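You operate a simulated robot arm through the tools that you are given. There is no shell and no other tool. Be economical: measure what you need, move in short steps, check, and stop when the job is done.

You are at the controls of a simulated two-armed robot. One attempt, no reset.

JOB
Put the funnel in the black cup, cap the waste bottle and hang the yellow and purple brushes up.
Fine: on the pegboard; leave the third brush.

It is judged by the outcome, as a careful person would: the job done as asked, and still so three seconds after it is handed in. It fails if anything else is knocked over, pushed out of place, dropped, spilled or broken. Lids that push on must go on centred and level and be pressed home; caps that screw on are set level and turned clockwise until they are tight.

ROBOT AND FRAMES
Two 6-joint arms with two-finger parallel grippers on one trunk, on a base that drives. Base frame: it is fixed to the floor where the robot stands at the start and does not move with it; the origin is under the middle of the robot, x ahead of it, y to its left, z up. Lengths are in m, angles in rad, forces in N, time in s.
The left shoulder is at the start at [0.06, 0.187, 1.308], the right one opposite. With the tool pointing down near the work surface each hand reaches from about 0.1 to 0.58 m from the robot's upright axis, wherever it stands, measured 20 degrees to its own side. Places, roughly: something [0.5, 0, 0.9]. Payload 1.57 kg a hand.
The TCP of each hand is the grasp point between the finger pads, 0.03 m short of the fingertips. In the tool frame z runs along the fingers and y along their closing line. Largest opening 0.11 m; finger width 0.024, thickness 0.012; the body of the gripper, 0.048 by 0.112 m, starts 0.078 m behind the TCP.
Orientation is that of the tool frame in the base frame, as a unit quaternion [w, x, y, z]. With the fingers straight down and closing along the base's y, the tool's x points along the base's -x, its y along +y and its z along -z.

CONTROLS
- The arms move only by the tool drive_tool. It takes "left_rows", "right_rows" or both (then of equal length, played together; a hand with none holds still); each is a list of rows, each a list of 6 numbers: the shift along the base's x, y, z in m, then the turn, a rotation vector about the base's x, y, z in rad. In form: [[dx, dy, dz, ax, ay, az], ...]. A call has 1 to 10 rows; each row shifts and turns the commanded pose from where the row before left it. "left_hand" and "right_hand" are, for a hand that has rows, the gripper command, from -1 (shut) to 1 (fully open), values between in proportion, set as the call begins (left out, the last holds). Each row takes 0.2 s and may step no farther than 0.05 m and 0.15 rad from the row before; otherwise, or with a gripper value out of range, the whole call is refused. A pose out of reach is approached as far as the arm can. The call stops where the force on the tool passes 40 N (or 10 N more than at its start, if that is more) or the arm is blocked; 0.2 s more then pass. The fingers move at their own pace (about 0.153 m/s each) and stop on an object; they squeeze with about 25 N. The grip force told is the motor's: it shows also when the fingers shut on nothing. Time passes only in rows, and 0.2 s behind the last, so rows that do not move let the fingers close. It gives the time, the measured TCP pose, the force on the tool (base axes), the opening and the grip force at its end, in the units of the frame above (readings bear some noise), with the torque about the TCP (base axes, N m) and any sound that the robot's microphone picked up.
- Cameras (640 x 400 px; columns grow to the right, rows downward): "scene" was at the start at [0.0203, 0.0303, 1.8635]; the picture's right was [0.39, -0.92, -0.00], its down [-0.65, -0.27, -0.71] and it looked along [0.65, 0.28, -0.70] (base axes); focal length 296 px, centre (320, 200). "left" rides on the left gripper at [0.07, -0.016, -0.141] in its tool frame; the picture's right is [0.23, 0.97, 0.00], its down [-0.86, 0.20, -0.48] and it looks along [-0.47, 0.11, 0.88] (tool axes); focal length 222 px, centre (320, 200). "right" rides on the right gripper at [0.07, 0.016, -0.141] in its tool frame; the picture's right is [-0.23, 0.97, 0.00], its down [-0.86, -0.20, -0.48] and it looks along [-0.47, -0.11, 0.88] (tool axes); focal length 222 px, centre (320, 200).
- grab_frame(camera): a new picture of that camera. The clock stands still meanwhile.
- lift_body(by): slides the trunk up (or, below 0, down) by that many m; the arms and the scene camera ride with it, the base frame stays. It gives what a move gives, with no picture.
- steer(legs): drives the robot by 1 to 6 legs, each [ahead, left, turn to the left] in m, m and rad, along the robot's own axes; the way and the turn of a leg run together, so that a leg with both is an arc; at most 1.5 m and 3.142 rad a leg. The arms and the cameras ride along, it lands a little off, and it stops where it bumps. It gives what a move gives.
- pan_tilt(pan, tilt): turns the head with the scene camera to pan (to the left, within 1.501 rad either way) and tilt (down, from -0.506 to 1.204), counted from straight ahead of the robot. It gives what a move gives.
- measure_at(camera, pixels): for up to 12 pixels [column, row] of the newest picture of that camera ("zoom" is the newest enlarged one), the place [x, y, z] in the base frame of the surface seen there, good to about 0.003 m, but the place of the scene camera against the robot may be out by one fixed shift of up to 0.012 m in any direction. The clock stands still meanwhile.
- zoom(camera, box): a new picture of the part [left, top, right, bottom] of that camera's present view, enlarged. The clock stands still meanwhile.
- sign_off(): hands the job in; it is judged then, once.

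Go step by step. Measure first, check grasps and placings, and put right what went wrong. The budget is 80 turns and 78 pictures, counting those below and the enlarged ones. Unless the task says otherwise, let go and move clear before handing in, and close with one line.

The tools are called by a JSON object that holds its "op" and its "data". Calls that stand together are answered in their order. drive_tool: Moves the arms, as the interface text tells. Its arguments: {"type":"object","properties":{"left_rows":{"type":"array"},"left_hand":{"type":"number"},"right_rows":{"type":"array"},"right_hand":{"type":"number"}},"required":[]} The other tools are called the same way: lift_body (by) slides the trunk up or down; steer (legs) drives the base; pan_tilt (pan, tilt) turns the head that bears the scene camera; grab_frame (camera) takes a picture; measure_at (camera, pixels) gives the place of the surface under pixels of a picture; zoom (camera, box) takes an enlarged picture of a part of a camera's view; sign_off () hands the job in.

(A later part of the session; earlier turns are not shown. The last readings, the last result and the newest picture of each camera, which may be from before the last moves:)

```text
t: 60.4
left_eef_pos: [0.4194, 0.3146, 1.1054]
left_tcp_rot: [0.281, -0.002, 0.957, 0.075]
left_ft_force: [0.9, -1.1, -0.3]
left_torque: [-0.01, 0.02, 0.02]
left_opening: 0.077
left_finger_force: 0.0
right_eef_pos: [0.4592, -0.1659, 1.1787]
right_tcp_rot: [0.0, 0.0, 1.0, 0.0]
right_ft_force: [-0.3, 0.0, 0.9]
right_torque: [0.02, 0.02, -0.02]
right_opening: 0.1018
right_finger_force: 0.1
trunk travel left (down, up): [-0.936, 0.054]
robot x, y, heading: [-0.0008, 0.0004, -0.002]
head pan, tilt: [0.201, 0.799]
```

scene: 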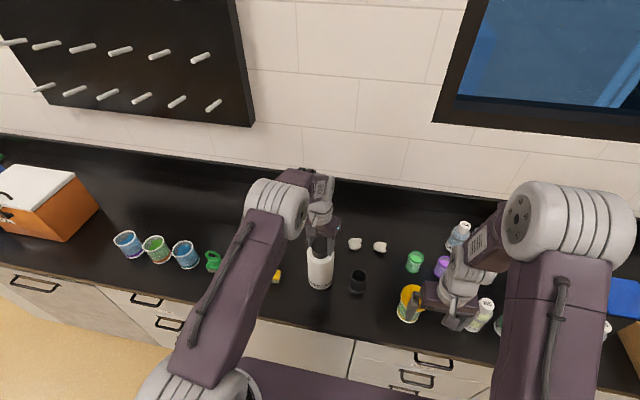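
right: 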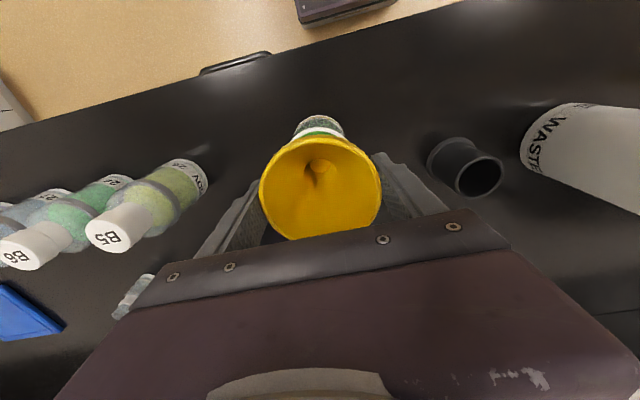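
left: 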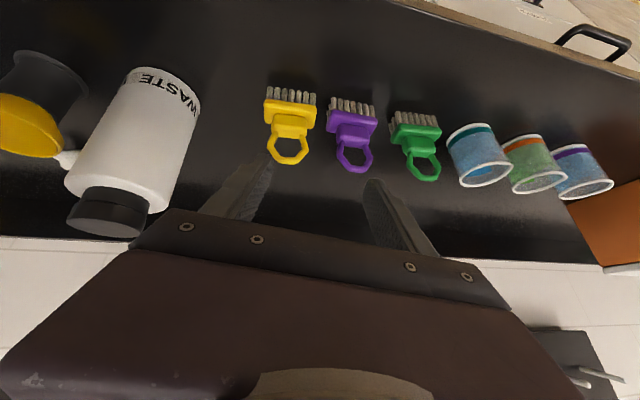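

Wrist seems limited when folded low beside the shoulder; lowering the trunk will give a more forward-facing forearm. First raise both hands by the same amount.

{"op": "drive_tool", "data": {"left_rows": [[0, 0, 0.04, 0, 0, 0], [0, 0, 0.04, 0, 0, 0], [0, 0, 0.04, 0, 0, 0], [0, 0, 0.04, 0, 0, 0], [0, 0, 0.04, 0, 0, 0], [0, 0, 0.04, 0, 0, 0], [0, 0, 0.04, 0, 0, 0]], "right_rows": [[-0.015, -0.01, 0.045, 0, 0, 0], [-0.015, -0.01, 0.045, 0, 0, 0], [-0.015, -0.01, 0.045, 0, 0, 0], [-0.015, -0.01, 0.045, 0, 0, 0], [-0.015, -0.01, 0.045, 0, 0, 0], [0, 0, 0.045, 0, 0, 0], [0, 0, 0.045, 0, 0, 0]]}}

```text
t: 62.0
left_eef_pos: [0.4218, 0.3131, 1.3566]
left_tcp_rot: [0.287, -0.006, 0.955, 0.068]
left_ft_force: [-0.9, 0.7, -0.8]
left_torque: [-0.02, -0.02, -0.08]
left_opening: 0.0768
left_finger_force: 0.1
left hand out of reach, approached as far as the arm can: row 5, 6, 7
right_eef_pos: [0.3839, -0.2136, 1.4953]
right_tcp_rot: [0.0, 0.001, 1.0, 0.0]
right_ft_force: [0.2, -0.1, 0.2]
right_torque: [0.0, -0.04, -0.01]
right_opening: 0.1018
right_finger_force: 0.1
trunk travel left (down, up): [-0.936, 0.054]
robot x, y, heading: [0.0018, -0.0002, -0.001]
head pan, tilt: [0.201, 0.799]
```

The wrist can't pitch with the arm folded, so extend the arm and try the 45° pitch there (correcting the residual tilt).

{"op": "drive_tool", "data": {"left_rows": [[0.04, -0.005, 0, 0, 0, 0], [0.04, -0.005, 0, 0, 0, 0], [0.04, -0.005, 0, 0, 0, 0], [0.03, 0, 0, -0.04, -0.067, -0.021], [0, 0, 0, -0.04, -0.067, -0.021], [0, 0, 0, -0.04, -0.067, -0.021], [0, 0, 0, 0, 0, 0]]}}

```text
t: 63.6
left_eef_pos: [0.5464, 0.3391, 1.3285]
left_tcp_rot: [0.378, 0.004, 0.926, 0.008]
left_ft_force: [-1.0, 0.0, 0.0]
left_torque: [0.01, 0.0, -0.02]
left_opening: 0.0769
left_finger_force: 0.0
left hand out of reach, approached as far as the arm can: row 1, 2, 3
right_eef_pos: [0.3846, -0.2135, 1.495]
right_tcp_rot: [0.001, 0.0, 1.0, 0.0]
right_ft_force: [-0.6, 0.3, 0.3]
right_torque: [0.0, 0.02, 0.02]
right_opening: 0.1018
right_finger_force: 0.0
trunk travel left (down, up): [-0.936, 0.054]
robot x, y, heading: [-0.0003, 0.0001, -0.001]
head pan, tilt: [0.201, 0.799]
```

45° pitch is reached here. Now back the base 0.13 m, then lower the trunk 0.26 m to bring the hand to the brush approach height.

{"op": "steer", "data": {"legs": [[-0.13, 0, 0]]}}

{"op": "lift_body", "data": {"by": -0.24}}

{"op": "grab_frame", "data": {"camera": "left"}}

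```text
t: 64.9
left_eef_pos: [0.4209, 0.3378, 1.3263]
left_tcp_rot: [0.377, 0.004, 0.926, 0.008]
left_ft_force: [0.3, 0.1, -0.3]
left_torque: [-0.03, -0.04, 0.0]
left_opening: 0.077
left_finger_force: 0.0
right_eef_pos: [0.2602, -0.2126, 1.4946]
right_tcp_rot: [-0.002, 0.0, 1.0, 0.0]
right_ft_force: [0.1, -1.3, -0.5]
right_torque: [0.01, 0.03, -0.03]
right_opening: 0.1019
right_finger_force: 0.0
trunk travel left (down, up): [-0.936, 0.054]
robot x, y, heading: [-0.1297, -0.0011, 0.004]
head pan, tilt: [0.201, 0.799]
```

```text
t: 67.4
left_eef_pos: [0.4179, 0.3381, 1.0881]
left_tcp_rot: [0.378, 0.004, 0.926, 0.007]
left_ft_force: [-0.4, 0.4, 0.0]
left_torque: [0.02, -0.04, 0.0]
left_opening: 0.0769
left_finger_force: 0.1
right_eef_pos: [0.255, -0.2127, 1.2543]
right_tcp_rot: [0.0, 0.0, 1.0, 0.0]
right_ft_force: [-0.2, -0.5, -0.1]
right_torque: [0.04, 0.0, -0.02]
right_opening: 0.1019
right_finger_force: 0.1
trunk travel left (down, up): [-0.696, 0.294]
robot x, y, heading: [-0.1291, 0.0009, 0.005]
head pan, tilt: [0.201, 0.799]
```

```text
27 pictures are left
```

left: 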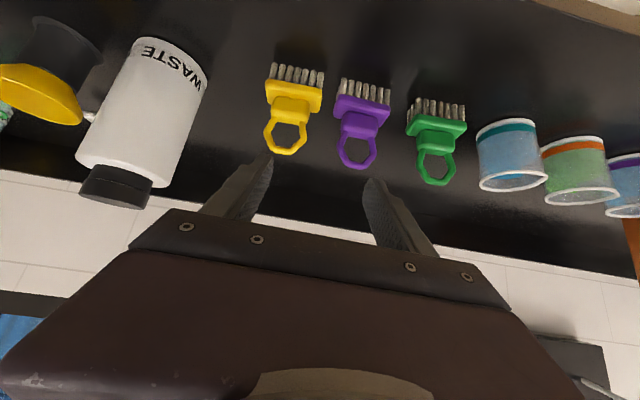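

Excellent pose: both loops are seen face on. Measure the yellow (286,130) and purple (357,140) loops.

{"op": "measure_at", "data": {"camera": "left", "pixels": [[267, 135], [305, 137], [286, 151], [288, 104], [268, 92], [318, 97], [340, 148], [374, 150], [357, 166], [360, 124], [337, 104], [386, 110]]}}

{"op": "zoom", "data": {"camera": "left", "box": [250, 50, 400, 180]}}

```text
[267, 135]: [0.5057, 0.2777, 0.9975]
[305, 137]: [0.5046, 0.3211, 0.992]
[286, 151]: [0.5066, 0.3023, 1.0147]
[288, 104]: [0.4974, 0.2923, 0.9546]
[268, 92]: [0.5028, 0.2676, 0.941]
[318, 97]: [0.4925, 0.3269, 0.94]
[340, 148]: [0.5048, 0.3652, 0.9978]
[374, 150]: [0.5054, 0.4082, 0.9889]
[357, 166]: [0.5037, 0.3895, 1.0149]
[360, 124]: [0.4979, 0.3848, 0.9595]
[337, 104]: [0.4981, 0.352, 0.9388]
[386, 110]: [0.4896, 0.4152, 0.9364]
```

```text
3.08 times, centred on (325, 115) of left
```

zoom: 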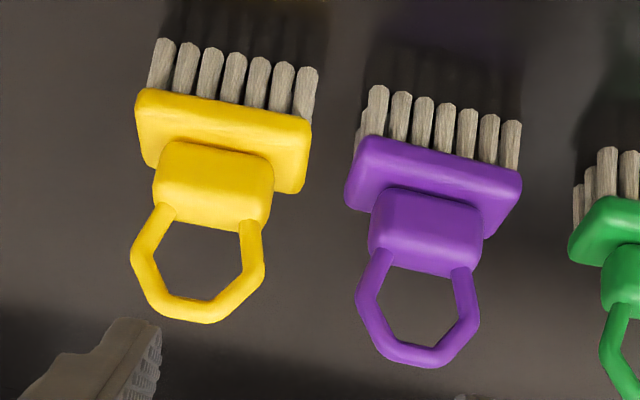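

Hump (flat-sided, z 0.942–0.968) is the solid place to grip; yellow centre y≈0.297. Approach along the tool axis to TCP (0.495,0.297,0.975).

{"op": "drive_tool", "data": {"left_rows": [[0.007, -0.041, 0, 0, 0, 0], [0, 0, -0.043, 0, 0, 0], [0.023, 0, -0.023, 0, 0, 0], [0.023, 0, -0.023, 0, 0, 0], [0, 0, 0, 0, 0, 0]]}}

{"op": "grab_frame", "data": {"camera": "left"}}

```text
t: 68.6
left_eef_pos: [0.4696, 0.2985, 0.999]
left_tcp_rot: [0.378, 0.004, 0.926, 0.007]
left_ft_force: [0.0, -0.2, 0.9]
left_torque: [0.0, 0.01, -0.02]
left_opening: 0.0769
left_finger_force: 0.2
right_eef_pos: [0.2547, -0.2122, 1.2548]
right_tcp_rot: [0.0, 0.0, 1.0, -0.001]
right_ft_force: [0.0, 0.1, -0.2]
right_torque: [-0.03, 0.0, 0.0]
right_opening: 0.1017
right_finger_force: 0.0
trunk travel left (down, up): [-0.696, 0.294]
robot x, y, heading: [-0.1342, -0.0011, -0.002]
head pan, tilt: [0.201, 0.799]
```

```text
25 pictures are left
```

left: 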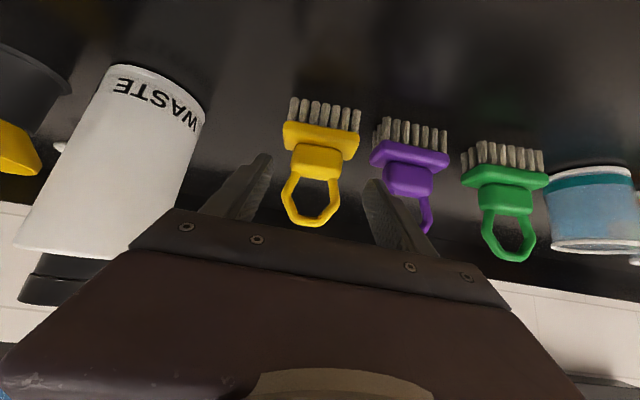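

The hump (316,160) is centred between the fingers (265…372). Advance the last 25 mm and close.

{"op": "drive_tool", "data": {"left_rows": [[0.013, 0, -0.012, 0, 0, 0], [0.012, 0, -0.012, 0, 0, 0]]}}

{"op": "drive_tool", "data": {"left_rows": [[0, 0, 0, 0, 0, 0], [0, 0, 0, 0, 0, 0], [0, 0, 0, 0, 0, 0]], "left_hand": -1}}

{"op": "drive_tool", "data": {"left_rows": [[0, 0, 0.03, 0, 0, 0], [0, 0, 0.04, 0, 0, 0], [0, 0, 0.04, 0, 0, 0], [0, 0, 0, 0, 0, 0]]}}

{"op": "grab_frame", "data": {"camera": "left"}}

```text
t: 69.2
left_eef_pos: [0.4952, 0.297, 0.9753]
left_tcp_rot: [0.377, 0.004, 0.926, 0.008]
left_ft_force: [0.3, 0.7, -0.4]
left_torque: [0.01, 0.01, 0.01]
left_opening: 0.0771
left_finger_force: 0.1
right_eef_pos: [0.2548, -0.2124, 1.2554]
right_tcp_rot: [0.0, 0.0, 1.0, 0.0]
right_ft_force: [0.7, 0.3, 0.5]
right_torque: [-0.01, -0.02, 0.03]
right_opening: 0.1015
right_finger_force: 0.1
trunk travel left (down, up): [-0.696, 0.294]
robot x, y, heading: [-0.1296, -0.0038, 0.0]
head pan, tilt: [0.201, 0.799]
```

```text
t: 70.0
left_eef_pos: [0.4938, 0.2975, 0.976]
left_tcp_rot: [0.378, 0.005, 0.926, 0.007]
left_ft_force: [0.6, -0.1, 2.9]
left_torque: [-0.12, -0.06, 0.0]
left_opening: 0.0471
left_finger_force: 25.1
right_eef_pos: [0.2546, -0.2138, 1.2541]
right_tcp_rot: [0.0, 0.0, 1.0, 0.0]
right_ft_force: [-0.2, -0.3, 0.0]
right_torque: [-0.01, -0.02, 0.01]
right_opening: 0.102
right_finger_force: 0.1
trunk travel left (down, up): [-0.696, 0.294]
robot x, y, heading: [-0.1288, -0.0005, -0.001]
head pan, tilt: [0.201, 0.799]
```

```text
t: 71.0
left_eef_pos: [0.4931, 0.2968, 1.0863]
left_tcp_rot: [0.377, 0.004, 0.926, 0.007]
left_ft_force: [-0.1, -0.6, -0.3]
left_torque: [0.04, -0.02, 0.01]
left_opening: 0.0473
left_finger_force: 25.3
right_eef_pos: [0.2553, -0.2121, 1.2529]
right_tcp_rot: [-0.001, 0.0, 1.0, 0.0]
right_ft_force: [-0.5, 0.1, -0.7]
right_torque: [0.0, 0.04, 0.01]
right_opening: 0.102
right_finger_force: 0.1
trunk travel left (down, up): [-0.696, 0.294]
robot x, y, heading: [-0.1285, 0.0038, -0.005]
head pan, tilt: [0.201, 0.799]
```

```text
24 pictures are left
```

left: 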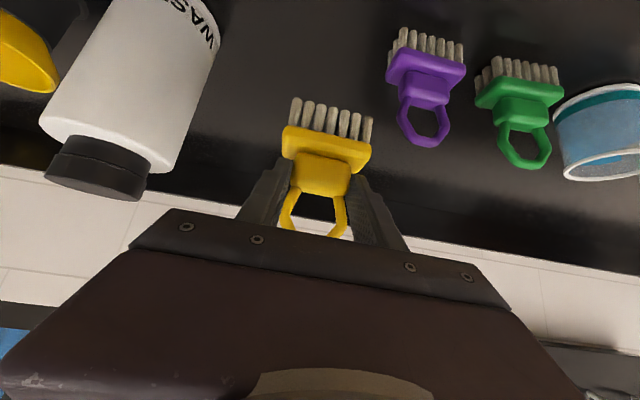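

Yellow brush is held. Measure its block corners and loop against the TCP (0.493,0.297,1.086).

{"op": "measure_at", "data": {"camera": "left", "pixels": [[288, 140], [366, 152], [287, 215], [342, 222], [322, 172], [315, 232], [335, 232]]}}

{"op": "lift_body", "data": {"by": 0.25}}

{"op": "pan_tilt", "data": {"pan": 0.5, "tilt": 0.45}}

```text
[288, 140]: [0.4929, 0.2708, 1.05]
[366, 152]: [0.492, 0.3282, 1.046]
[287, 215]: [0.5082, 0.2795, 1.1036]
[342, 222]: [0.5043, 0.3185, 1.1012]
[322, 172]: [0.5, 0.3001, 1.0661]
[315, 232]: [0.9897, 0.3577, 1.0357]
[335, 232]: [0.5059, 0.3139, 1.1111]
```

```text
t: 73.6
left_eef_pos: [0.495, 0.2971, 1.3347]
left_tcp_rot: [0.376, 0.004, 0.926, 0.008]
left_ft_force: [1.3, 0.8, -0.2]
left_torque: [0.01, 0.01, 0.02]
left_opening: 0.047
left_finger_force: 24.9
right_eef_pos: [0.2549, -0.2129, 1.5042]
right_tcp_rot: [-0.001, 0.0, 1.0, 0.0]
right_ft_force: [0.2, -0.7, -0.5]
right_torque: [0.0, -0.01, 0.0]
right_opening: 0.1019
right_finger_force: 0.1
trunk travel left (down, up): [-0.946, 0.044]
robot x, y, heading: [-0.1312, -0.0004, 0.002]
head pan, tilt: [0.201, 0.799]
```

```text
t: 74.4
left_eef_pos: [0.4952, 0.2978, 1.3356]
left_tcp_rot: [0.377, 0.003, 0.926, 0.008]
left_ft_force: [0.2, -0.1, -0.5]
left_torque: [-0.02, -0.01, -0.01]
left_opening: 0.0472
left_finger_force: 25.6
right_eef_pos: [0.2549, -0.2122, 1.5047]
right_tcp_rot: [0.0, 0.0, 1.0, 0.0]
right_ft_force: [0.2, -0.8, 0.0]
right_torque: [0.01, 0.01, 0.0]
right_opening: 0.1018
right_finger_force: 0.0
trunk travel left (down, up): [-0.946, 0.044]
robot x, y, heading: [-0.1306, -0.0028, -0.001]
head pan, tilt: [0.499, 0.45]
```

Held: loop centre is TCP+(0.013,0.002,0.014). Drive left 0.26 m and forward 0.22 m toward the peg at y≈0.56.

{"op": "steer", "data": {"legs": [[0, 0.262, 0], [0.22, 0, 0]]}}

{"op": "grab_frame", "data": {"camera": "left"}}

{"op": "grab_frame", "data": {"camera": "scene"}}

```text
t: 77.5
left_eef_pos: [0.7036, 0.5601, 1.3379]
left_tcp_rot: [0.38, 0.003, 0.925, 0.009]
left_ft_force: [0.2, -0.6, 0.3]
left_torque: [0.0, 0.01, 0.01]
left_opening: 0.0471
left_finger_force: 24.8
right_eef_pos: [0.4654, 0.049, 1.5063]
right_tcp_rot: [0.002, -0.002, 1.0, -0.001]
right_ft_force: [-0.1, -0.1, 0.6]
right_torque: [0.03, -0.03, -0.01]
right_opening: 0.1018
right_finger_force: 0.1
trunk travel left (down, up): [-0.946, 0.044]
robot x, y, heading: [0.0834, 0.2641, 0.005]
head pan, tilt: [0.499, 0.45]
```

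```text
23 pictures are left
```

left: 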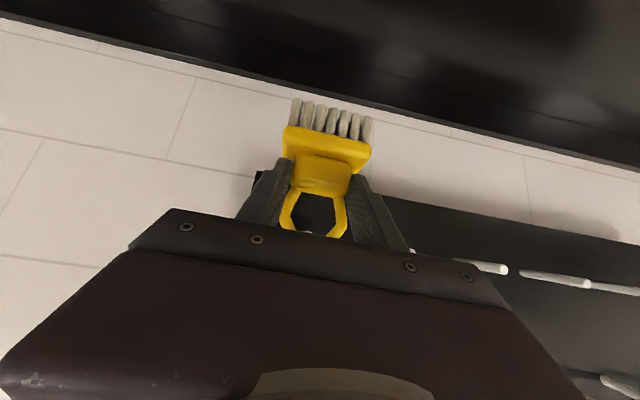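

```text
22 pictures are left
```

scene: 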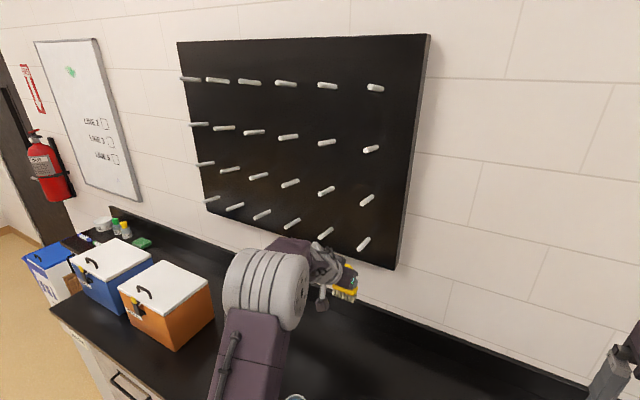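

Peg tips appear in the left view at (308,232) through the loop and (503,269). Measure those, and the lower-right peg and brush in the scene view.

{"op": "measure_at", "data": {"camera": "left", "pixels": [[308, 233], [504, 270], [490, 266], [586, 284], [530, 273], [285, 222], [344, 225]]}}

{"op": "zoom", "data": {"camera": "scene", "box": [280, 180, 420, 310]}}

```text
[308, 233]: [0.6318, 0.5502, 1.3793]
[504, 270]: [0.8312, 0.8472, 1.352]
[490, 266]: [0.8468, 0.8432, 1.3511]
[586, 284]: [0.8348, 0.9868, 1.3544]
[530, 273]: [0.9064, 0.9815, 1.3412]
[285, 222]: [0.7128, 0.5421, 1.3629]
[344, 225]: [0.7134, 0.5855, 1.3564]
```

```text
3.08 times, centred on (350, 245) of scene
```

zoom: 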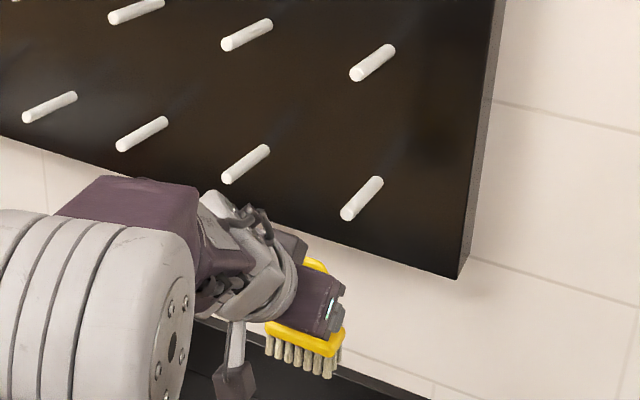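

Pegs (arm frame): tips at x≈0.832, z≈1.353, y≈0.567, 0.707, 0.847… Align (y+0.005) and advance to just before the tip.

{"op": "drive_tool", "data": {"left_rows": [[0.02, 0.005, 0.001, 0, 0, 0], [0.03, 0, 0, 0, 0, 0], [0.03, 0, 0, 0, 0, 0], [0.015, 0, 0, 0, 0, 0], [0, 0, 0, 0, 0, 0]]}}

{"op": "zoom", "data": {"camera": "scene", "box": [290, 190, 420, 310]}}

{"op": "zoom", "data": {"camera": "left", "box": [240, 90, 480, 290]}}

```text
t: 78.7
left_eef_pos: [0.8015, 0.5662, 1.3372]
left_tcp_rot: [0.378, 0.001, 0.926, 0.009]
left_ft_force: [0.0, 0.4, 0.0]
left_torque: [-0.01, -0.01, -0.03]
left_opening: 0.0473
left_finger_force: 24.8
right_eef_pos: [0.4701, 0.051, 1.5053]
right_tcp_rot: [0.0, -0.002, 1.0, 0.0]
right_ft_force: [0.5, 0.1, -1.0]
right_torque: [-0.05, -0.03, -0.01]
right_opening: 0.1021
right_finger_force: 0.0
trunk travel left (down, up): [-0.946, 0.044]
robot x, y, heading: [0.087, 0.2579, 0.009]
head pan, tilt: [0.499, 0.45]
```

```text
3.33 times, centred on (355, 250) of scene
```

zoom: 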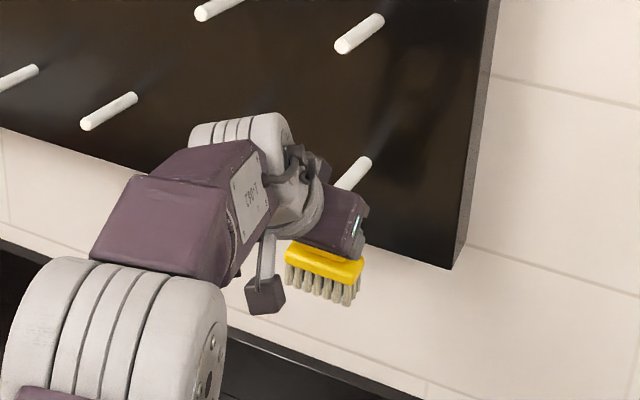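

```text
2.00 times, centred on (360, 190) of left
```

zoom: 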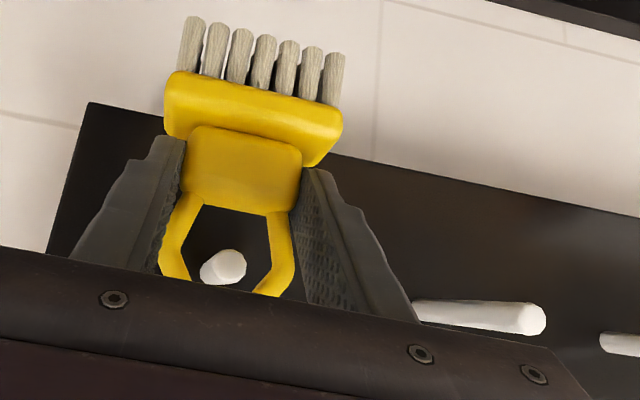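

The peg tip is seen right through the loop at (232,265) of the zoom. Measure tip and loop bars.

{"op": "measure_at", "data": {"camera": "zoom", "pixels": [[234, 266], [208, 272], [175, 262], [282, 262], [530, 320], [185, 215], [280, 225]]}}

```text
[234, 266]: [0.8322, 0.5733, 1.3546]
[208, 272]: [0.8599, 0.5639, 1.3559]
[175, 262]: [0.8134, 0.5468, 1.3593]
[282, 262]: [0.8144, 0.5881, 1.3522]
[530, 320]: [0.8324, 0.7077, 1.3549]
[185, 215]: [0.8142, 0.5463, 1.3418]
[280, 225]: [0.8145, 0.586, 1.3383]
```

Aligned within ~3 mm. Shift y +2 mm and push the loop over the peg.

{"op": "drive_tool", "data": {"left_rows": [[0, 0.002, 0.001, 0, 0, 0], [0.015, 0, 0, 0, 0, 0], [0.015, 0, 0, 0, 0, 0], [0.015, 0, 0, 0, 0, 0], [0, 0, 0, 0, 0, 0]]}}

{"op": "zoom", "data": {"camera": "left", "box": [240, 90, 480, 290]}}

```text
t: 79.9
left_eef_pos: [0.8231, 0.5746, 1.3288]
left_tcp_rot: [0.38, 0.004, 0.925, 0.005]
left_ft_force: [0.6, -2.0, 1.7]
left_torque: [0.02, 0.02, -0.03]
left_opening: 0.0473
left_finger_force: 24.6
left hand out of reach, approached as far as the arm can: row 3, 4
right_eef_pos: [0.4713, 0.0489, 1.5049]
right_tcp_rot: [0.0, -0.002, 1.0, 0.0]
right_ft_force: [-0.6, -0.1, 0.0]
right_torque: [0.0, 0.0, -0.01]
right_opening: 0.1018
right_finger_force: 0.0
trunk travel left (down, up): [-0.946, 0.044]
robot x, y, heading: [0.0869, 0.2611, 0.002]
head pan, tilt: [0.499, 0.45]
```

```text
2.00 times, centred on (360, 190) of left
```

zoom: 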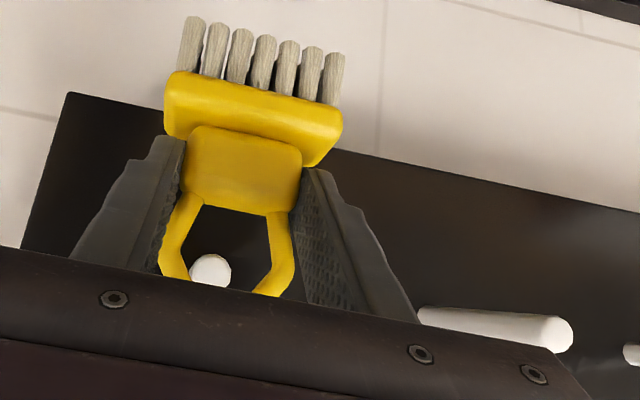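

The arm ran out of reach (drifted to y 0.575, z 1.329). Back the hand out, drive the base forward 5 cm, and retry.

{"op": "drive_tool", "data": {"left_rows": [[-0.015, -0.003, 0.004, 0, 0, 0], [-0.025, -0.003, 0.004, 0, 0, 0], [-0.035, 0, 0, 0, 0, 0], [-0.01, 0, 0, 0, 0, 0]]}}

{"op": "steer", "data": {"legs": [[0.055, 0, 0]]}}

{"op": "drive_tool", "data": {"left_rows": [[0, 0, 0, 0, 0, 0]]}}

```text
t: 80.9
left_eef_pos: [0.7369, 0.5685, 1.335]
left_tcp_rot: [0.378, 0.002, 0.926, 0.008]
left_ft_force: [-0.8, 0.5, 0.2]
left_torque: [-0.01, 0.02, 0.01]
left_opening: 0.047
left_finger_force: 25.2
right_eef_pos: [0.4711, 0.0494, 1.5043]
right_tcp_rot: [0.0, -0.002, 1.0, 0.001]
right_ft_force: [0.2, -0.3, -0.3]
right_torque: [-0.01, -0.01, -0.03]
right_opening: 0.1018
right_finger_force: 0.1
trunk travel left (down, up): [-0.946, 0.044]
robot x, y, heading: [0.0862, 0.2618, 0.006]
head pan, tilt: [0.499, 0.45]
```

```text
t: 81.9
left_eef_pos: [0.7808, 0.5705, 1.343]
left_tcp_rot: [0.382, 0.001, 0.924, 0.008]
left_ft_force: [-2.0, 0.1, 0.1]
left_torque: [-0.02, -0.03, 0.0]
left_opening: 0.0472
left_finger_force: 24.9
right_eef_pos: [0.513, 0.0509, 1.5091]
right_tcp_rot: [0.005, -0.002, 1.0, -0.001]
right_ft_force: [-1.3, 0.4, 0.3]
right_torque: [-0.04, -0.16, 0.0]
right_opening: 0.1018
right_finger_force: 0.0
trunk travel left (down, up): [-0.946, 0.044]
robot x, y, heading: [0.1418, 0.2564, 0.006]
head pan, tilt: [0.499, 0.45]
```

```text
t: 82.3
left_eef_pos: [0.8, 0.5702, 1.332]
left_tcp_rot: [0.374, 0.002, 0.927, 0.008]
left_ft_force: [0.2, 1.6, -0.4]
left_torque: [-0.01, 0.02, -0.03]
left_opening: 0.047
left_finger_force: 25.1
right_eef_pos: [0.5333, 0.0516, 1.5036]
right_tcp_rot: [-0.002, -0.003, 1.0, 0.0]
right_ft_force: [0.4, -0.5, -0.9]
right_torque: [0.0, 0.06, 0.01]
right_opening: 0.1018
right_finger_force: 0.1
trunk travel left (down, up): [-0.946, 0.044]
robot x, y, heading: [0.1399, 0.2598, 0.005]
head pan, tilt: [0.499, 0.45]
```

{"op": "drive_tool", "data": {"left_rows": [[0, 0, 0, 0, 0, 0], [0, -0.001, 0.004, 0, 0, 0], [0, 0, 0, 0, 0, 0]]}}

{"op": "zoom", "data": {"camera": "left", "box": [240, 90, 480, 290]}}

{"op": "measure_at", "data": {"camera": "zoom", "pixels": [[175, 262], [282, 262], [234, 266], [215, 266], [530, 320]]}}

```text
t: 83.1
left_eef_pos: [0.7923, 0.5693, 1.3411]
left_tcp_rot: [0.378, 0.001, 0.926, 0.009]
left_ft_force: [0.4, -0.1, -0.5]
left_torque: [-0.01, 0.01, 0.01]
left_opening: 0.0472
left_finger_force: 25.0
right_eef_pos: [0.5254, 0.0518, 1.5051]
right_tcp_rot: [0.0, -0.004, 1.0, 0.0]
right_ft_force: [0.6, 0.2, 0.0]
right_torque: [0.02, 0.02, -0.03]
right_opening: 0.1017
right_finger_force: 0.1
trunk travel left (down, up): [-0.946, 0.044]
robot x, y, heading: [0.1388, 0.2648, 0.002]
head pan, tilt: [0.499, 0.45]
```

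```text
2.00 times, centred on (360, 190) of left
```

zoom: 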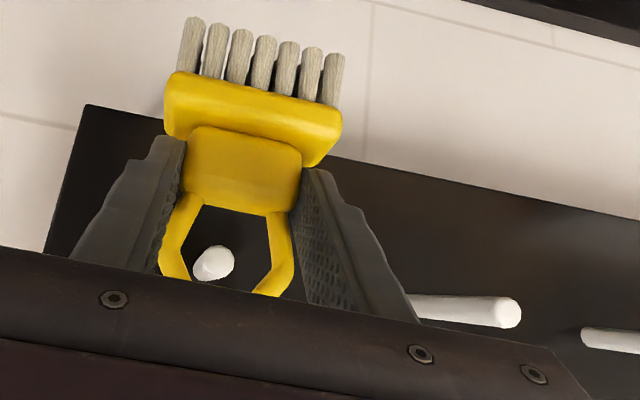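

```text
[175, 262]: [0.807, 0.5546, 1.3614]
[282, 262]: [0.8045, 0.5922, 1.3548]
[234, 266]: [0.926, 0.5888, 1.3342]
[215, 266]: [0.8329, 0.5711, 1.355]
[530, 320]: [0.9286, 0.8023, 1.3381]
```

Aligned (loop y 0.573, peg 0.571, z equal). Push on 66 mm.

{"op": "drive_tool", "data": {"left_rows": [[0.02, -0.002, 0, 0, 0, 0], [0.015, 0, 0, 0, 0, 0], [0.015, 0, 0, 0, 0, 0], [0.015, 0, 0, 0, 0, 0], [0, 0, 0, 0, 0, 0]]}}

{"op": "zoom", "data": {"camera": "left", "box": [240, 90, 480, 290]}}

```text
t: 84.3
left_eef_pos: [0.8592, 0.5686, 1.3394]
left_tcp_rot: [0.377, 0.001, 0.926, 0.009]
left_ft_force: [-0.3, -0.3, -0.6]
left_torque: [0.02, 0.0, -0.02]
left_opening: 0.0472
left_finger_force: 24.9
right_eef_pos: [0.5265, 0.0501, 1.504]
right_tcp_rot: [-0.001, -0.002, 1.0, 0.0]
right_ft_force: [-0.2, 0.6, 0.8]
right_torque: [-0.05, -0.01, -0.03]
right_opening: 0.1018
right_finger_force: 0.0
trunk travel left (down, up): [-0.946, 0.044]
robot x, y, heading: [0.1383, 0.263, 0.004]
head pan, tilt: [0.499, 0.45]
```

```text
2.00 times, centred on (360, 190) of left
```

zoom: 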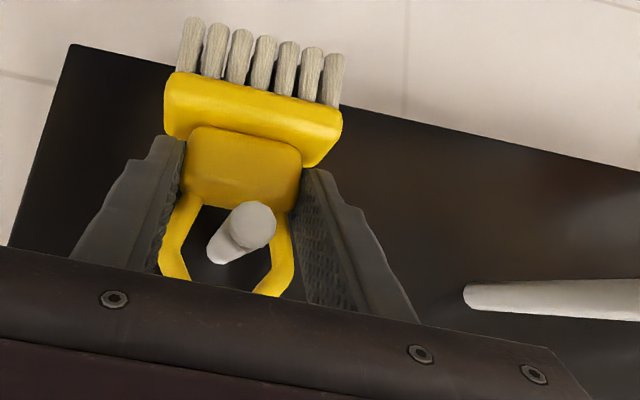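

The peg is through the loop by ~40 mm, no contact. Lower until the loop top rests on the peg.

{"op": "drive_tool", "data": {"left_rows": [[0, 0, -0.006, 0, 0, 0], [0, 0, -0.004, 0, 0, 0], [0, 0, -0.002, 0, 0, 0], [0, 0, 0, 0, 0, 0]]}}

```text
t: 85.3
left_eef_pos: [0.8575, 0.568, 1.3278]
left_tcp_rot: [0.378, 0.001, 0.926, 0.008]
left_ft_force: [-0.7, -0.4, -0.3]
left_torque: [0.01, 0.02, 0.01]
left_opening: 0.0471
left_finger_force: 24.6
right_eef_pos: [0.5257, 0.051, 1.5048]
right_tcp_rot: [0.0, -0.003, 1.0, 0.0]
right_ft_force: [-0.2, -0.7, 1.5]
right_torque: [0.02, 0.02, 0.01]
right_opening: 0.1016
right_finger_force: 0.0
trunk travel left (down, up): [-0.946, 0.044]
robot x, y, heading: [0.1421, 0.26, 0.007]
head pan, tilt: [0.499, 0.45]
```

{"op": "drive_tool", "data": {"left_rows": [[0, 0, -0.002, 0, 0, 0], [0, 0, -0.002, 0, 0, 0], [0, 0, -0.0015, 0, 0, 0], [0, 0, 0, 0, 0, 0]]}}

{"op": "zoom", "data": {"camera": "left", "box": [240, 90, 480, 290]}}

```text
t: 86.3
left_eef_pos: [0.8564, 0.5672, 1.3231]
left_tcp_rot: [0.378, 0.001, 0.926, 0.009]
left_ft_force: [-0.1, -0.4, 1.2]
left_torque: [0.01, 0.03, 0.02]
left_opening: 0.0472
left_finger_force: 24.6
right_eef_pos: [0.5253, 0.0504, 1.5051]
right_tcp_rot: [0.0, -0.003, 1.0, -0.001]
right_ft_force: [0.0, -0.8, -0.3]
right_torque: [0.04, -0.02, 0.02]
right_opening: 0.1019
right_finger_force: 0.1
trunk travel left (down, up): [-0.946, 0.044]
robot x, y, heading: [0.141, 0.2606, 0.004]
head pan, tilt: [0.499, 0.45]
```

```text
2.00 times, centred on (360, 190) of left
```

zoom: 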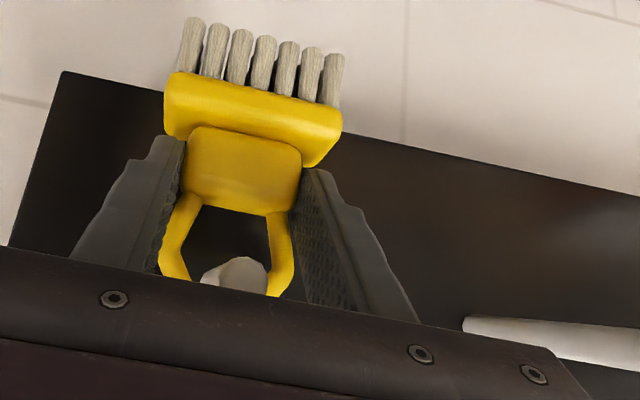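

Loop is practically resting on the peg. Open and back out.

{"op": "drive_tool", "data": {"left_rows": [[0, 0, 0, 0, 0, 0], [0, 0, 0, 0, 0, 0], [0, 0, 0, 0, 0, 0]], "left_hand": 0.45}}

{"op": "drive_tool", "data": {"left_rows": [[-0.02, 0, 0.008, 0, 0, 0], [-0.03, 0, 0.01, 0, 0, 0], [-0.04, 0, 0, 0, 0, 0], [-0.04, 0, 0, 0, 0, 0], [-0.03, 0, 0, 0, 0, 0]]}}

{"op": "grab_frame", "data": {"camera": "left"}}

```text
t: 87.1
left_eef_pos: [0.8575, 0.5665, 1.323]
left_tcp_rot: [0.378, 0.001, 0.926, 0.009]
left_ft_force: [-0.7, 0.0, 0.3]
left_torque: [0.01, 0.01, -0.02]
left_opening: 0.08
left_finger_force: 0.1
right_eef_pos: [0.5266, 0.0505, 1.5042]
right_tcp_rot: [0.0, -0.003, 1.0, -0.001]
right_ft_force: [0.2, -0.5, -0.2]
right_torque: [-0.01, -0.04, 0.01]
right_opening: 0.1018
right_finger_force: 0.1
trunk travel left (down, up): [-0.946, 0.044]
robot x, y, heading: [0.1391, 0.2607, 0.009]
head pan, tilt: [0.499, 0.45]
```

```text
t: 88.3
left_eef_pos: [0.6945, 0.567, 1.3393]
left_tcp_rot: [0.378, 0.0, 0.926, 0.009]
left_ft_force: [-0.2, -0.7, 0.3]
left_torque: [0.01, 0.03, -0.02]
left_opening: 0.0797
left_finger_force: 0.1
right_eef_pos: [0.5242, 0.0504, 1.5047]
right_tcp_rot: [0.001, -0.002, 1.0, 0.0]
right_ft_force: [0.8, -0.7, 0.0]
right_torque: [-0.01, -0.01, 0.02]
right_opening: 0.1019
right_finger_force: 0.1
trunk travel left (down, up): [-0.946, 0.044]
robot x, y, heading: [0.1387, 0.2602, 0.004]
head pan, tilt: [0.499, 0.45]
```

```text
14 pictures are left
```

left: 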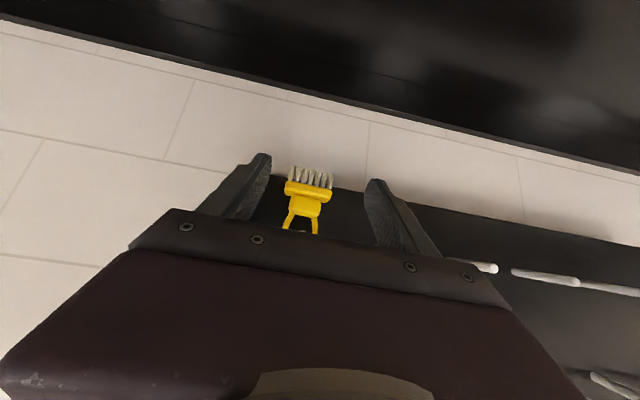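

Yellow brush hangs on its peg at (308,195). Now back off and return for purple: back 0.27, right 0.18, then trunk down 0.25.

{"op": "steer", "data": {"legs": [[-0.271, 0, 0], [0, -0.182, 0]]}}

{"op": "lift_body", "data": {"by": -0.25}}

{"op": "grab_frame", "data": {"camera": "left"}}

```text
t: 91.3
left_eef_pos: [0.4229, 0.3878, 1.3373]
left_tcp_rot: [0.377, 0.0, 0.926, 0.007]
left_ft_force: [0.6, 0.4, 0.0]
left_torque: [-0.02, -0.03, -0.02]
left_opening: 0.0798
left_finger_force: 0.1
right_eef_pos: [0.2531, -0.1282, 1.5055]
right_tcp_rot: [0.0, -0.004, 1.0, -0.001]
right_ft_force: [-0.2, 0.3, 0.2]
right_torque: [-0.02, 0.03, -0.03]
right_opening: 0.1017
right_finger_force: 0.0
trunk travel left (down, up): [-0.946, 0.044]
robot x, y, heading: [-0.1319, 0.0778, 0.011]
head pan, tilt: [0.499, 0.45]
```

```text
t: 93.9
left_eef_pos: [0.4231, 0.3822, 1.0887]
left_tcp_rot: [0.378, 0.0, 0.926, 0.01]
left_ft_force: [-0.4, -0.8, -0.4]
left_torque: [-0.05, -0.01, 0.04]
left_opening: 0.0798
left_finger_force: 0.1
right_eef_pos: [0.2527, -0.1332, 1.2541]
right_tcp_rot: [0.0, -0.005, 1.0, -0.001]
right_ft_force: [0.4, -0.1, 0.2]
right_torque: [0.02, -0.03, 0.03]
right_opening: 0.1017
right_finger_force: 0.0
trunk travel left (down, up): [-0.696, 0.294]
robot x, y, heading: [-0.1342, 0.0767, 0.006]
head pan, tilt: [0.499, 0.45]
```

```text
13 pictures are left
```

left: 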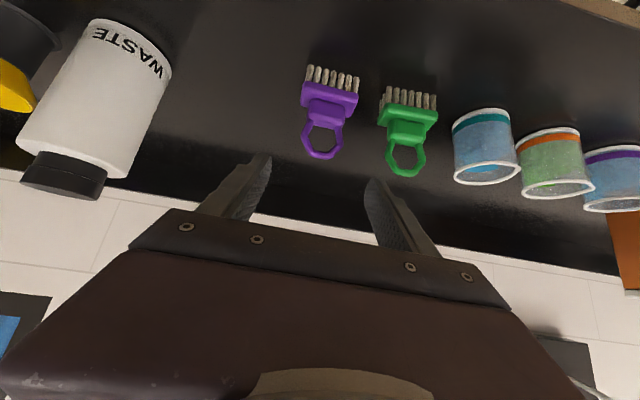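

Purple hump at (327,108) lies ahead of the hand. Measure it and move to the near pre-grasp.

{"op": "measure_at", "data": {"camera": "left", "pixels": [[327, 107], [304, 140], [341, 142], [303, 92], [356, 98]]}}

{"op": "drive_tool", "data": {"left_rows": [[0, 0.001, -0.043, 0, 0, 0], [0.023, 0, -0.023, 0, 0, 0], [0.023, 0, -0.023, 0, 0, 0], [0, 0, 0, 0, 0, 0]], "left_hand": 0.4}}

{"op": "grab_frame", "data": {"camera": "left"}}

```text
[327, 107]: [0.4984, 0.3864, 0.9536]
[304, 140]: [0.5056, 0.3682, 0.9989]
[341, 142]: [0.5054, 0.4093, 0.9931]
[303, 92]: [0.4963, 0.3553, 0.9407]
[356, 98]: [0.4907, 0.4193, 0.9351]
```

```text
t: 94.9
left_eef_pos: [0.4689, 0.3834, 0.9998]
left_tcp_rot: [0.378, 0.0, 0.926, 0.009]
left_ft_force: [0.2, 0.3, 0.5]
left_torque: [0.04, 0.0, 0.01]
left_opening: 0.0768
left_finger_force: 0.1
right_eef_pos: [0.2533, -0.1331, 1.255]
right_tcp_rot: [0.0, -0.004, 1.0, 0.0]
right_ft_force: [-0.2, -0.5, 0.0]
right_torque: [-0.02, -0.02, -0.01]
right_opening: 0.1019
right_finger_force: 0.0
trunk travel left (down, up): [-0.696, 0.294]
robot x, y, heading: [-0.13, 0.076, 0.01]
head pan, tilt: [0.499, 0.45]
```

```text
12 pictures are left
```

left: 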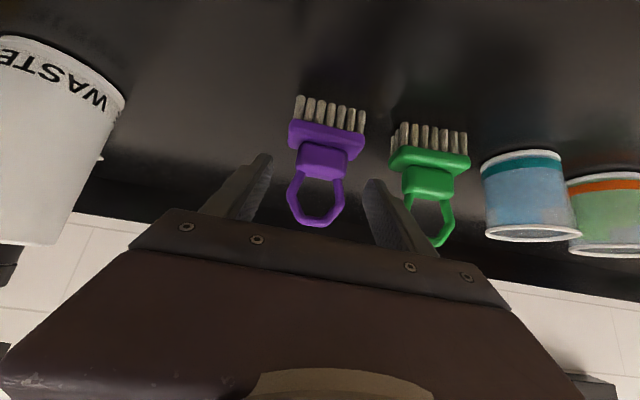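

Hump needs y +3 mm. Advance, close, and lift.

{"op": "drive_tool", "data": {"left_rows": [[0.0, 0.003, 0, 0, 0, 0], [0.013, 0, -0.012, 0, 0, 0], [0.012, 0, -0.012, 0, 0, 0]]}}

{"op": "drive_tool", "data": {"left_rows": [[0, 0, 0, 0, 0, 0], [0, 0, 0, 0, 0, 0], [0, 0, 0, 0, 0, 0]], "left_hand": -1}}

{"op": "drive_tool", "data": {"left_rows": [[0, 0, 0.03, 0, 0, 0], [0, 0, 0.04, 0, 0, 0], [0, 0, 0.04, 0, 0, 0], [0, 0, 0, 0, 0, 0]]}}

{"op": "grab_frame", "data": {"camera": "left"}}

{"op": "lift_body", "data": {"by": 0.27}}

```text
t: 95.7
left_eef_pos: [0.4946, 0.3876, 0.976]
left_tcp_rot: [0.377, 0.0, 0.926, 0.009]
left_ft_force: [-0.3, -0.3, 1.2]
left_torque: [-0.02, 0.01, 0.0]
left_opening: 0.0769
left_finger_force: 0.1
right_eef_pos: [0.2527, -0.1339, 1.2548]
right_tcp_rot: [0.0, -0.004, 1.0, 0.001]
right_ft_force: [-0.2, -0.4, 0.1]
right_torque: [-0.01, 0.0, 0.0]
right_opening: 0.1019
right_finger_force: 0.1
trunk travel left (down, up): [-0.696, 0.294]
robot x, y, heading: [-0.135, 0.073, 0.006]
head pan, tilt: [0.499, 0.45]
```

```text
t: 96.5
left_eef_pos: [0.4952, 0.3867, 0.976]
left_tcp_rot: [0.378, 0.0, 0.926, 0.009]
left_ft_force: [0.3, -1.0, 0.2]
left_torque: [-0.08, -0.1, -0.01]
left_opening: 0.0473
left_finger_force: 25.8
right_eef_pos: [0.2535, -0.1328, 1.2548]
right_tcp_rot: [0.0, -0.004, 1.0, 0.0]
right_ft_force: [1.0, -0.6, -0.2]
right_torque: [0.01, 0.0, 0.01]
right_opening: 0.1018
right_finger_force: 0.0
trunk travel left (down, up): [-0.696, 0.294]
robot x, y, heading: [-0.136, 0.0725, 0.01]
head pan, tilt: [0.499, 0.45]
```

```text
t: 97.5
left_eef_pos: [0.4954, 0.3862, 1.0842]
left_tcp_rot: [0.379, 0.001, 0.926, 0.008]
left_ft_force: [-0.2, -0.1, -1.3]
left_torque: [-0.01, 0.0, 0.01]
left_opening: 0.0472
left_finger_force: 24.9
right_eef_pos: [0.2539, -0.1324, 1.254]
right_tcp_rot: [0.0, -0.004, 1.0, 0.0]
right_ft_force: [-0.3, 0.2, -0.3]
right_torque: [-0.01, 0.03, -0.03]
right_opening: 0.1019
right_finger_force: 0.1
trunk travel left (down, up): [-0.696, 0.294]
robot x, y, heading: [-0.134, 0.0744, 0.01]
head pan, tilt: [0.499, 0.45]
```

```text
11 pictures are left
```

left: 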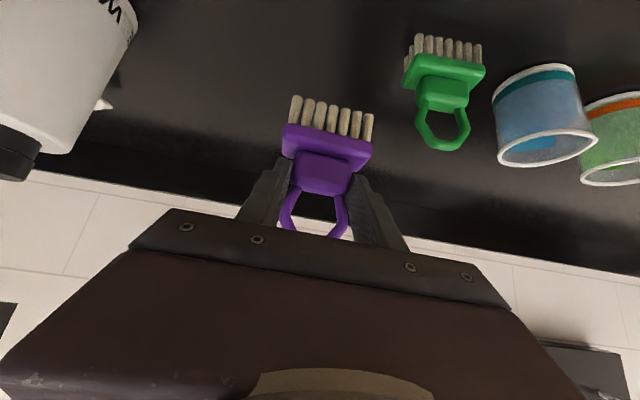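

```text
t: 100.3
left_eef_pos: [0.4955, 0.3861, 1.354]
left_tcp_rot: [0.378, 0.0, 0.926, 0.009]
left_ft_force: [0.4, 0.2, -0.5]
left_torque: [0.0, 0.02, 0.01]
left_opening: 0.0471
left_finger_force: 24.7
right_eef_pos: [0.2541, -0.1328, 1.5243]
right_tcp_rot: [0.0, -0.004, 1.0, 0.0]
right_ft_force: [0.2, -0.4, 0.6]
right_torque: [0.03, 0.0, 0.02]
right_opening: 0.1019
right_finger_force: 0.1
trunk travel left (down, up): [-0.966, 0.024]
robot x, y, heading: [-0.1322, 0.0765, 0.008]
head pan, tilt: [0.499, 0.45]
```

Purple is held just like yellow. Drive left 0.322 and forward 0.272 to the next peg (y≈0.709).

{"op": "steer", "data": {"legs": [[0, 0.322, 0], [0.272, 0, 0]]}}

{"op": "drive_tool", "data": {"left_rows": [[0, 0, -0.012, 0, 0, 0], [0, 0, 0, 0, 0, 0], [0, 0, 0, 0, 0, 0], [0, 0, 0, 0, 0, 0]]}}

{"op": "zoom", "data": {"camera": "left", "box": [240, 90, 480, 290]}}

```text
t: 103.9
left_eef_pos: [0.7624, 0.71, 1.3572]
left_tcp_rot: [0.379, 0.0, 0.925, 0.01]
left_ft_force: [0.0, -0.1, -0.6]
left_torque: [0.02, 0.0, -0.02]
left_opening: 0.0472
left_finger_force: 25.1
right_eef_pos: [0.5201, 0.1911, 1.5265]
right_tcp_rot: [0.002, -0.005, 1.0, 0.0]
right_ft_force: [-0.5, -1.3, 0.3]
right_torque: [0.03, -0.04, 0.01]
right_opening: 0.1018
right_finger_force: 0.2
trunk travel left (down, up): [-0.966, 0.024]
robot x, y, heading: [0.135, 0.3969, 0.011]
head pan, tilt: [0.499, 0.45]
```

```text
t: 104.9
left_eef_pos: [0.7677, 0.7103, 1.3436]
left_tcp_rot: [0.377, -0.001, 0.926, 0.01]
left_ft_force: [-0.2, 1.0, -0.4]
left_torque: [0.03, -0.01, 0.0]
left_opening: 0.0474
left_finger_force: 24.6
right_eef_pos: [0.5261, 0.1906, 1.5238]
right_tcp_rot: [0.0, -0.006, 1.0, 0.0]
right_ft_force: [0.7, 1.0, -0.5]
right_torque: [-0.02, 0.02, 0.01]
right_opening: 0.1015
right_finger_force: 0.0
trunk travel left (down, up): [-0.966, 0.024]
robot x, y, heading: [0.136, 0.3971, 0.01]
head pan, tilt: [0.499, 0.45]
```

```text
2.00 times, centred on (360, 190) of left
```

zoom: 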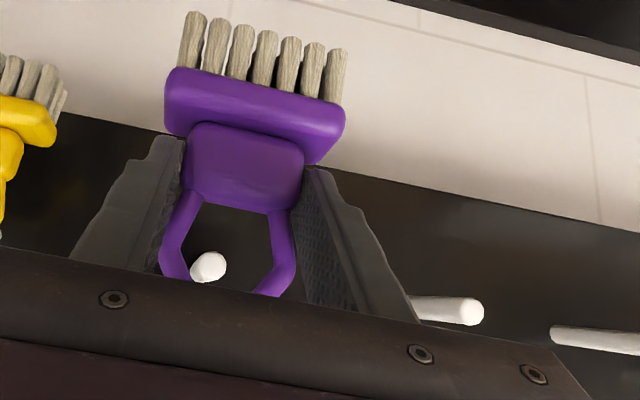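

{"op": "measure_at", "data": {"camera": "zoom", "pixels": [[210, 266], [206, 264], [175, 262], [284, 262], [470, 312], [463, 310]]}}

```text
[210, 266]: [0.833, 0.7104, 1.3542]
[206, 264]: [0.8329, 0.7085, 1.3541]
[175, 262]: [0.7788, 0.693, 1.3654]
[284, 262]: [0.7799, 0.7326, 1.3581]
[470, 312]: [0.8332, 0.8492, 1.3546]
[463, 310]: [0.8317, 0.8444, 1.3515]
```

Shift (y −3 mm, z −3 mm) and push on 90 mm.

{"op": "drive_tool", "data": {"left_rows": [[0.02, -0.003, -0.003, 0, 0, 0], [0.015, 0, 0, 0, 0, 0], [0.015, 0, 0, 0, 0, 0], [0.015, 0, 0, 0, 0, 0], [0.015, 0, 0, 0, 0, 0], [0.01, 0, 0, 0, 0, 0], [0, 0, 0, 0, 0, 0]]}}

{"op": "zoom", "data": {"camera": "left", "box": [240, 90, 480, 290]}}

```text
t: 106.5
left_eef_pos: [0.8566, 0.7065, 1.34]
left_tcp_rot: [0.377, -0.001, 0.926, 0.01]
left_ft_force: [-0.4, 0.7, -0.9]
left_torque: [0.04, 0.0, -0.01]
left_opening: 0.0473
left_finger_force: 24.7
right_eef_pos: [0.5238, 0.1902, 1.5257]
right_tcp_rot: [0.001, -0.005, 1.0, 0.0]
right_ft_force: [-0.4, 0.7, 0.2]
right_torque: [0.02, -0.01, 0.02]
right_opening: 0.1018
right_finger_force: 0.1
trunk travel left (down, up): [-0.966, 0.024]
robot x, y, heading: [0.1343, 0.3977, 0.015]
head pan, tilt: [0.499, 0.45]
```

```text
2.00 times, centred on (360, 190) of left
```

zoom: 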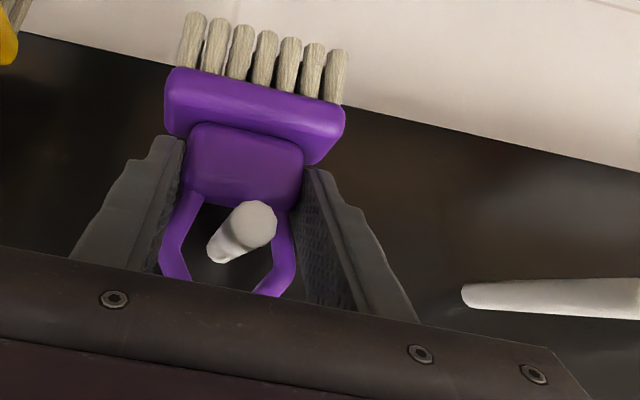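

The peg is through the purple loop, same as before. Lower ≈17 mm to rest on it.

{"op": "drive_tool", "data": {"left_rows": [[0, 0, -0.006, 0, 0, 0], [0, 0, -0.005, 0, 0, 0], [0, 0, -0.003, 0, 0, 0], [0, 0, -0.002, 0, 0, 0], [0, 0, -0.001, 0, 0, 0], [0, 0, 0, 0, 0, 0]]}}

{"op": "drive_tool", "data": {"left_rows": [[0, 0, 0, 0, 0, 0], [0, 0, 0, 0, 0, 0], [0, 0, 0, 0, 0, 0]], "left_hand": 0.45}}

{"op": "drive_tool", "data": {"left_rows": [[-0.02, 0, 0.008, 0, 0, 0], [-0.03, 0, 0.01, 0, 0, 0], [-0.04, 0, 0, 0, 0, 0], [-0.04, 0, 0, 0, 0, 0], [-0.04, 0, 0, 0, 0, 0]]}}

{"op": "grab_frame", "data": {"camera": "left"}}

```text
t: 107.9
left_eef_pos: [0.8564, 0.706, 1.3232]
left_tcp_rot: [0.379, 0.0, 0.926, 0.009]
left_ft_force: [1.0, -0.1, 1.6]
left_torque: [-0.03, 0.01, 0.02]
left_opening: 0.0473
left_finger_force: 24.7
right_eef_pos: [0.5244, 0.1909, 1.5253]
right_tcp_rot: [0.0, -0.006, 1.0, 0.0]
right_ft_force: [-0.9, 0.1, 0.2]
right_torque: [-0.02, 0.03, 0.0]
right_opening: 0.1017
right_finger_force: 0.0
trunk travel left (down, up): [-0.966, 0.024]
robot x, y, heading: [0.1373, 0.3958, 0.011]
head pan, tilt: [0.499, 0.45]
```

```text
t: 108.7
left_eef_pos: [0.8554, 0.7067, 1.3229]
left_tcp_rot: [0.378, 0.0, 0.926, 0.009]
left_ft_force: [0.8, -0.1, 0.6]
left_torque: [-0.04, -0.01, 0.03]
left_opening: 0.0795
left_finger_force: 0.1
right_eef_pos: [0.5249, 0.1903, 1.5253]
right_tcp_rot: [0.0, -0.005, 1.0, 0.0]
right_ft_force: [0.4, -0.6, -0.5]
right_torque: [-0.01, -0.02, -0.01]
right_opening: 0.1021
right_finger_force: 0.0
trunk travel left (down, up): [-0.966, 0.024]
robot x, y, heading: [0.1371, 0.3994, 0.014]
head pan, tilt: [0.499, 0.45]
```

```text
t: 109.9
left_eef_pos: [0.6834, 0.7065, 1.3415]
left_tcp_rot: [0.378, 0.0, 0.926, 0.009]
left_ft_force: [-0.9, 0.4, -0.3]
left_torque: [0.0, -0.03, 0.02]
left_opening: 0.0799
left_finger_force: 0.0
right_eef_pos: [0.5209, 0.1906, 1.5267]
right_tcp_rot: [0.001, -0.005, 1.0, 0.001]
right_ft_force: [0.1, 0.9, 0.3]
right_torque: [0.02, 0.0, 0.01]
right_opening: 0.1017
right_finger_force: 0.0
trunk travel left (down, up): [-0.966, 0.024]
robot x, y, heading: [0.1413, 0.3999, 0.013]
head pan, tilt: [0.499, 0.45]
```

```text
8 pictures are left
```

left: 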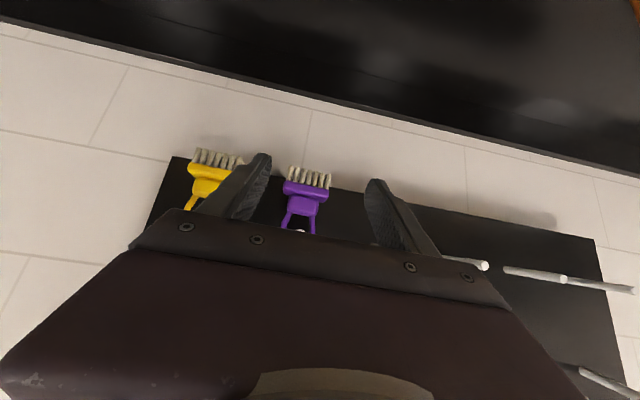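

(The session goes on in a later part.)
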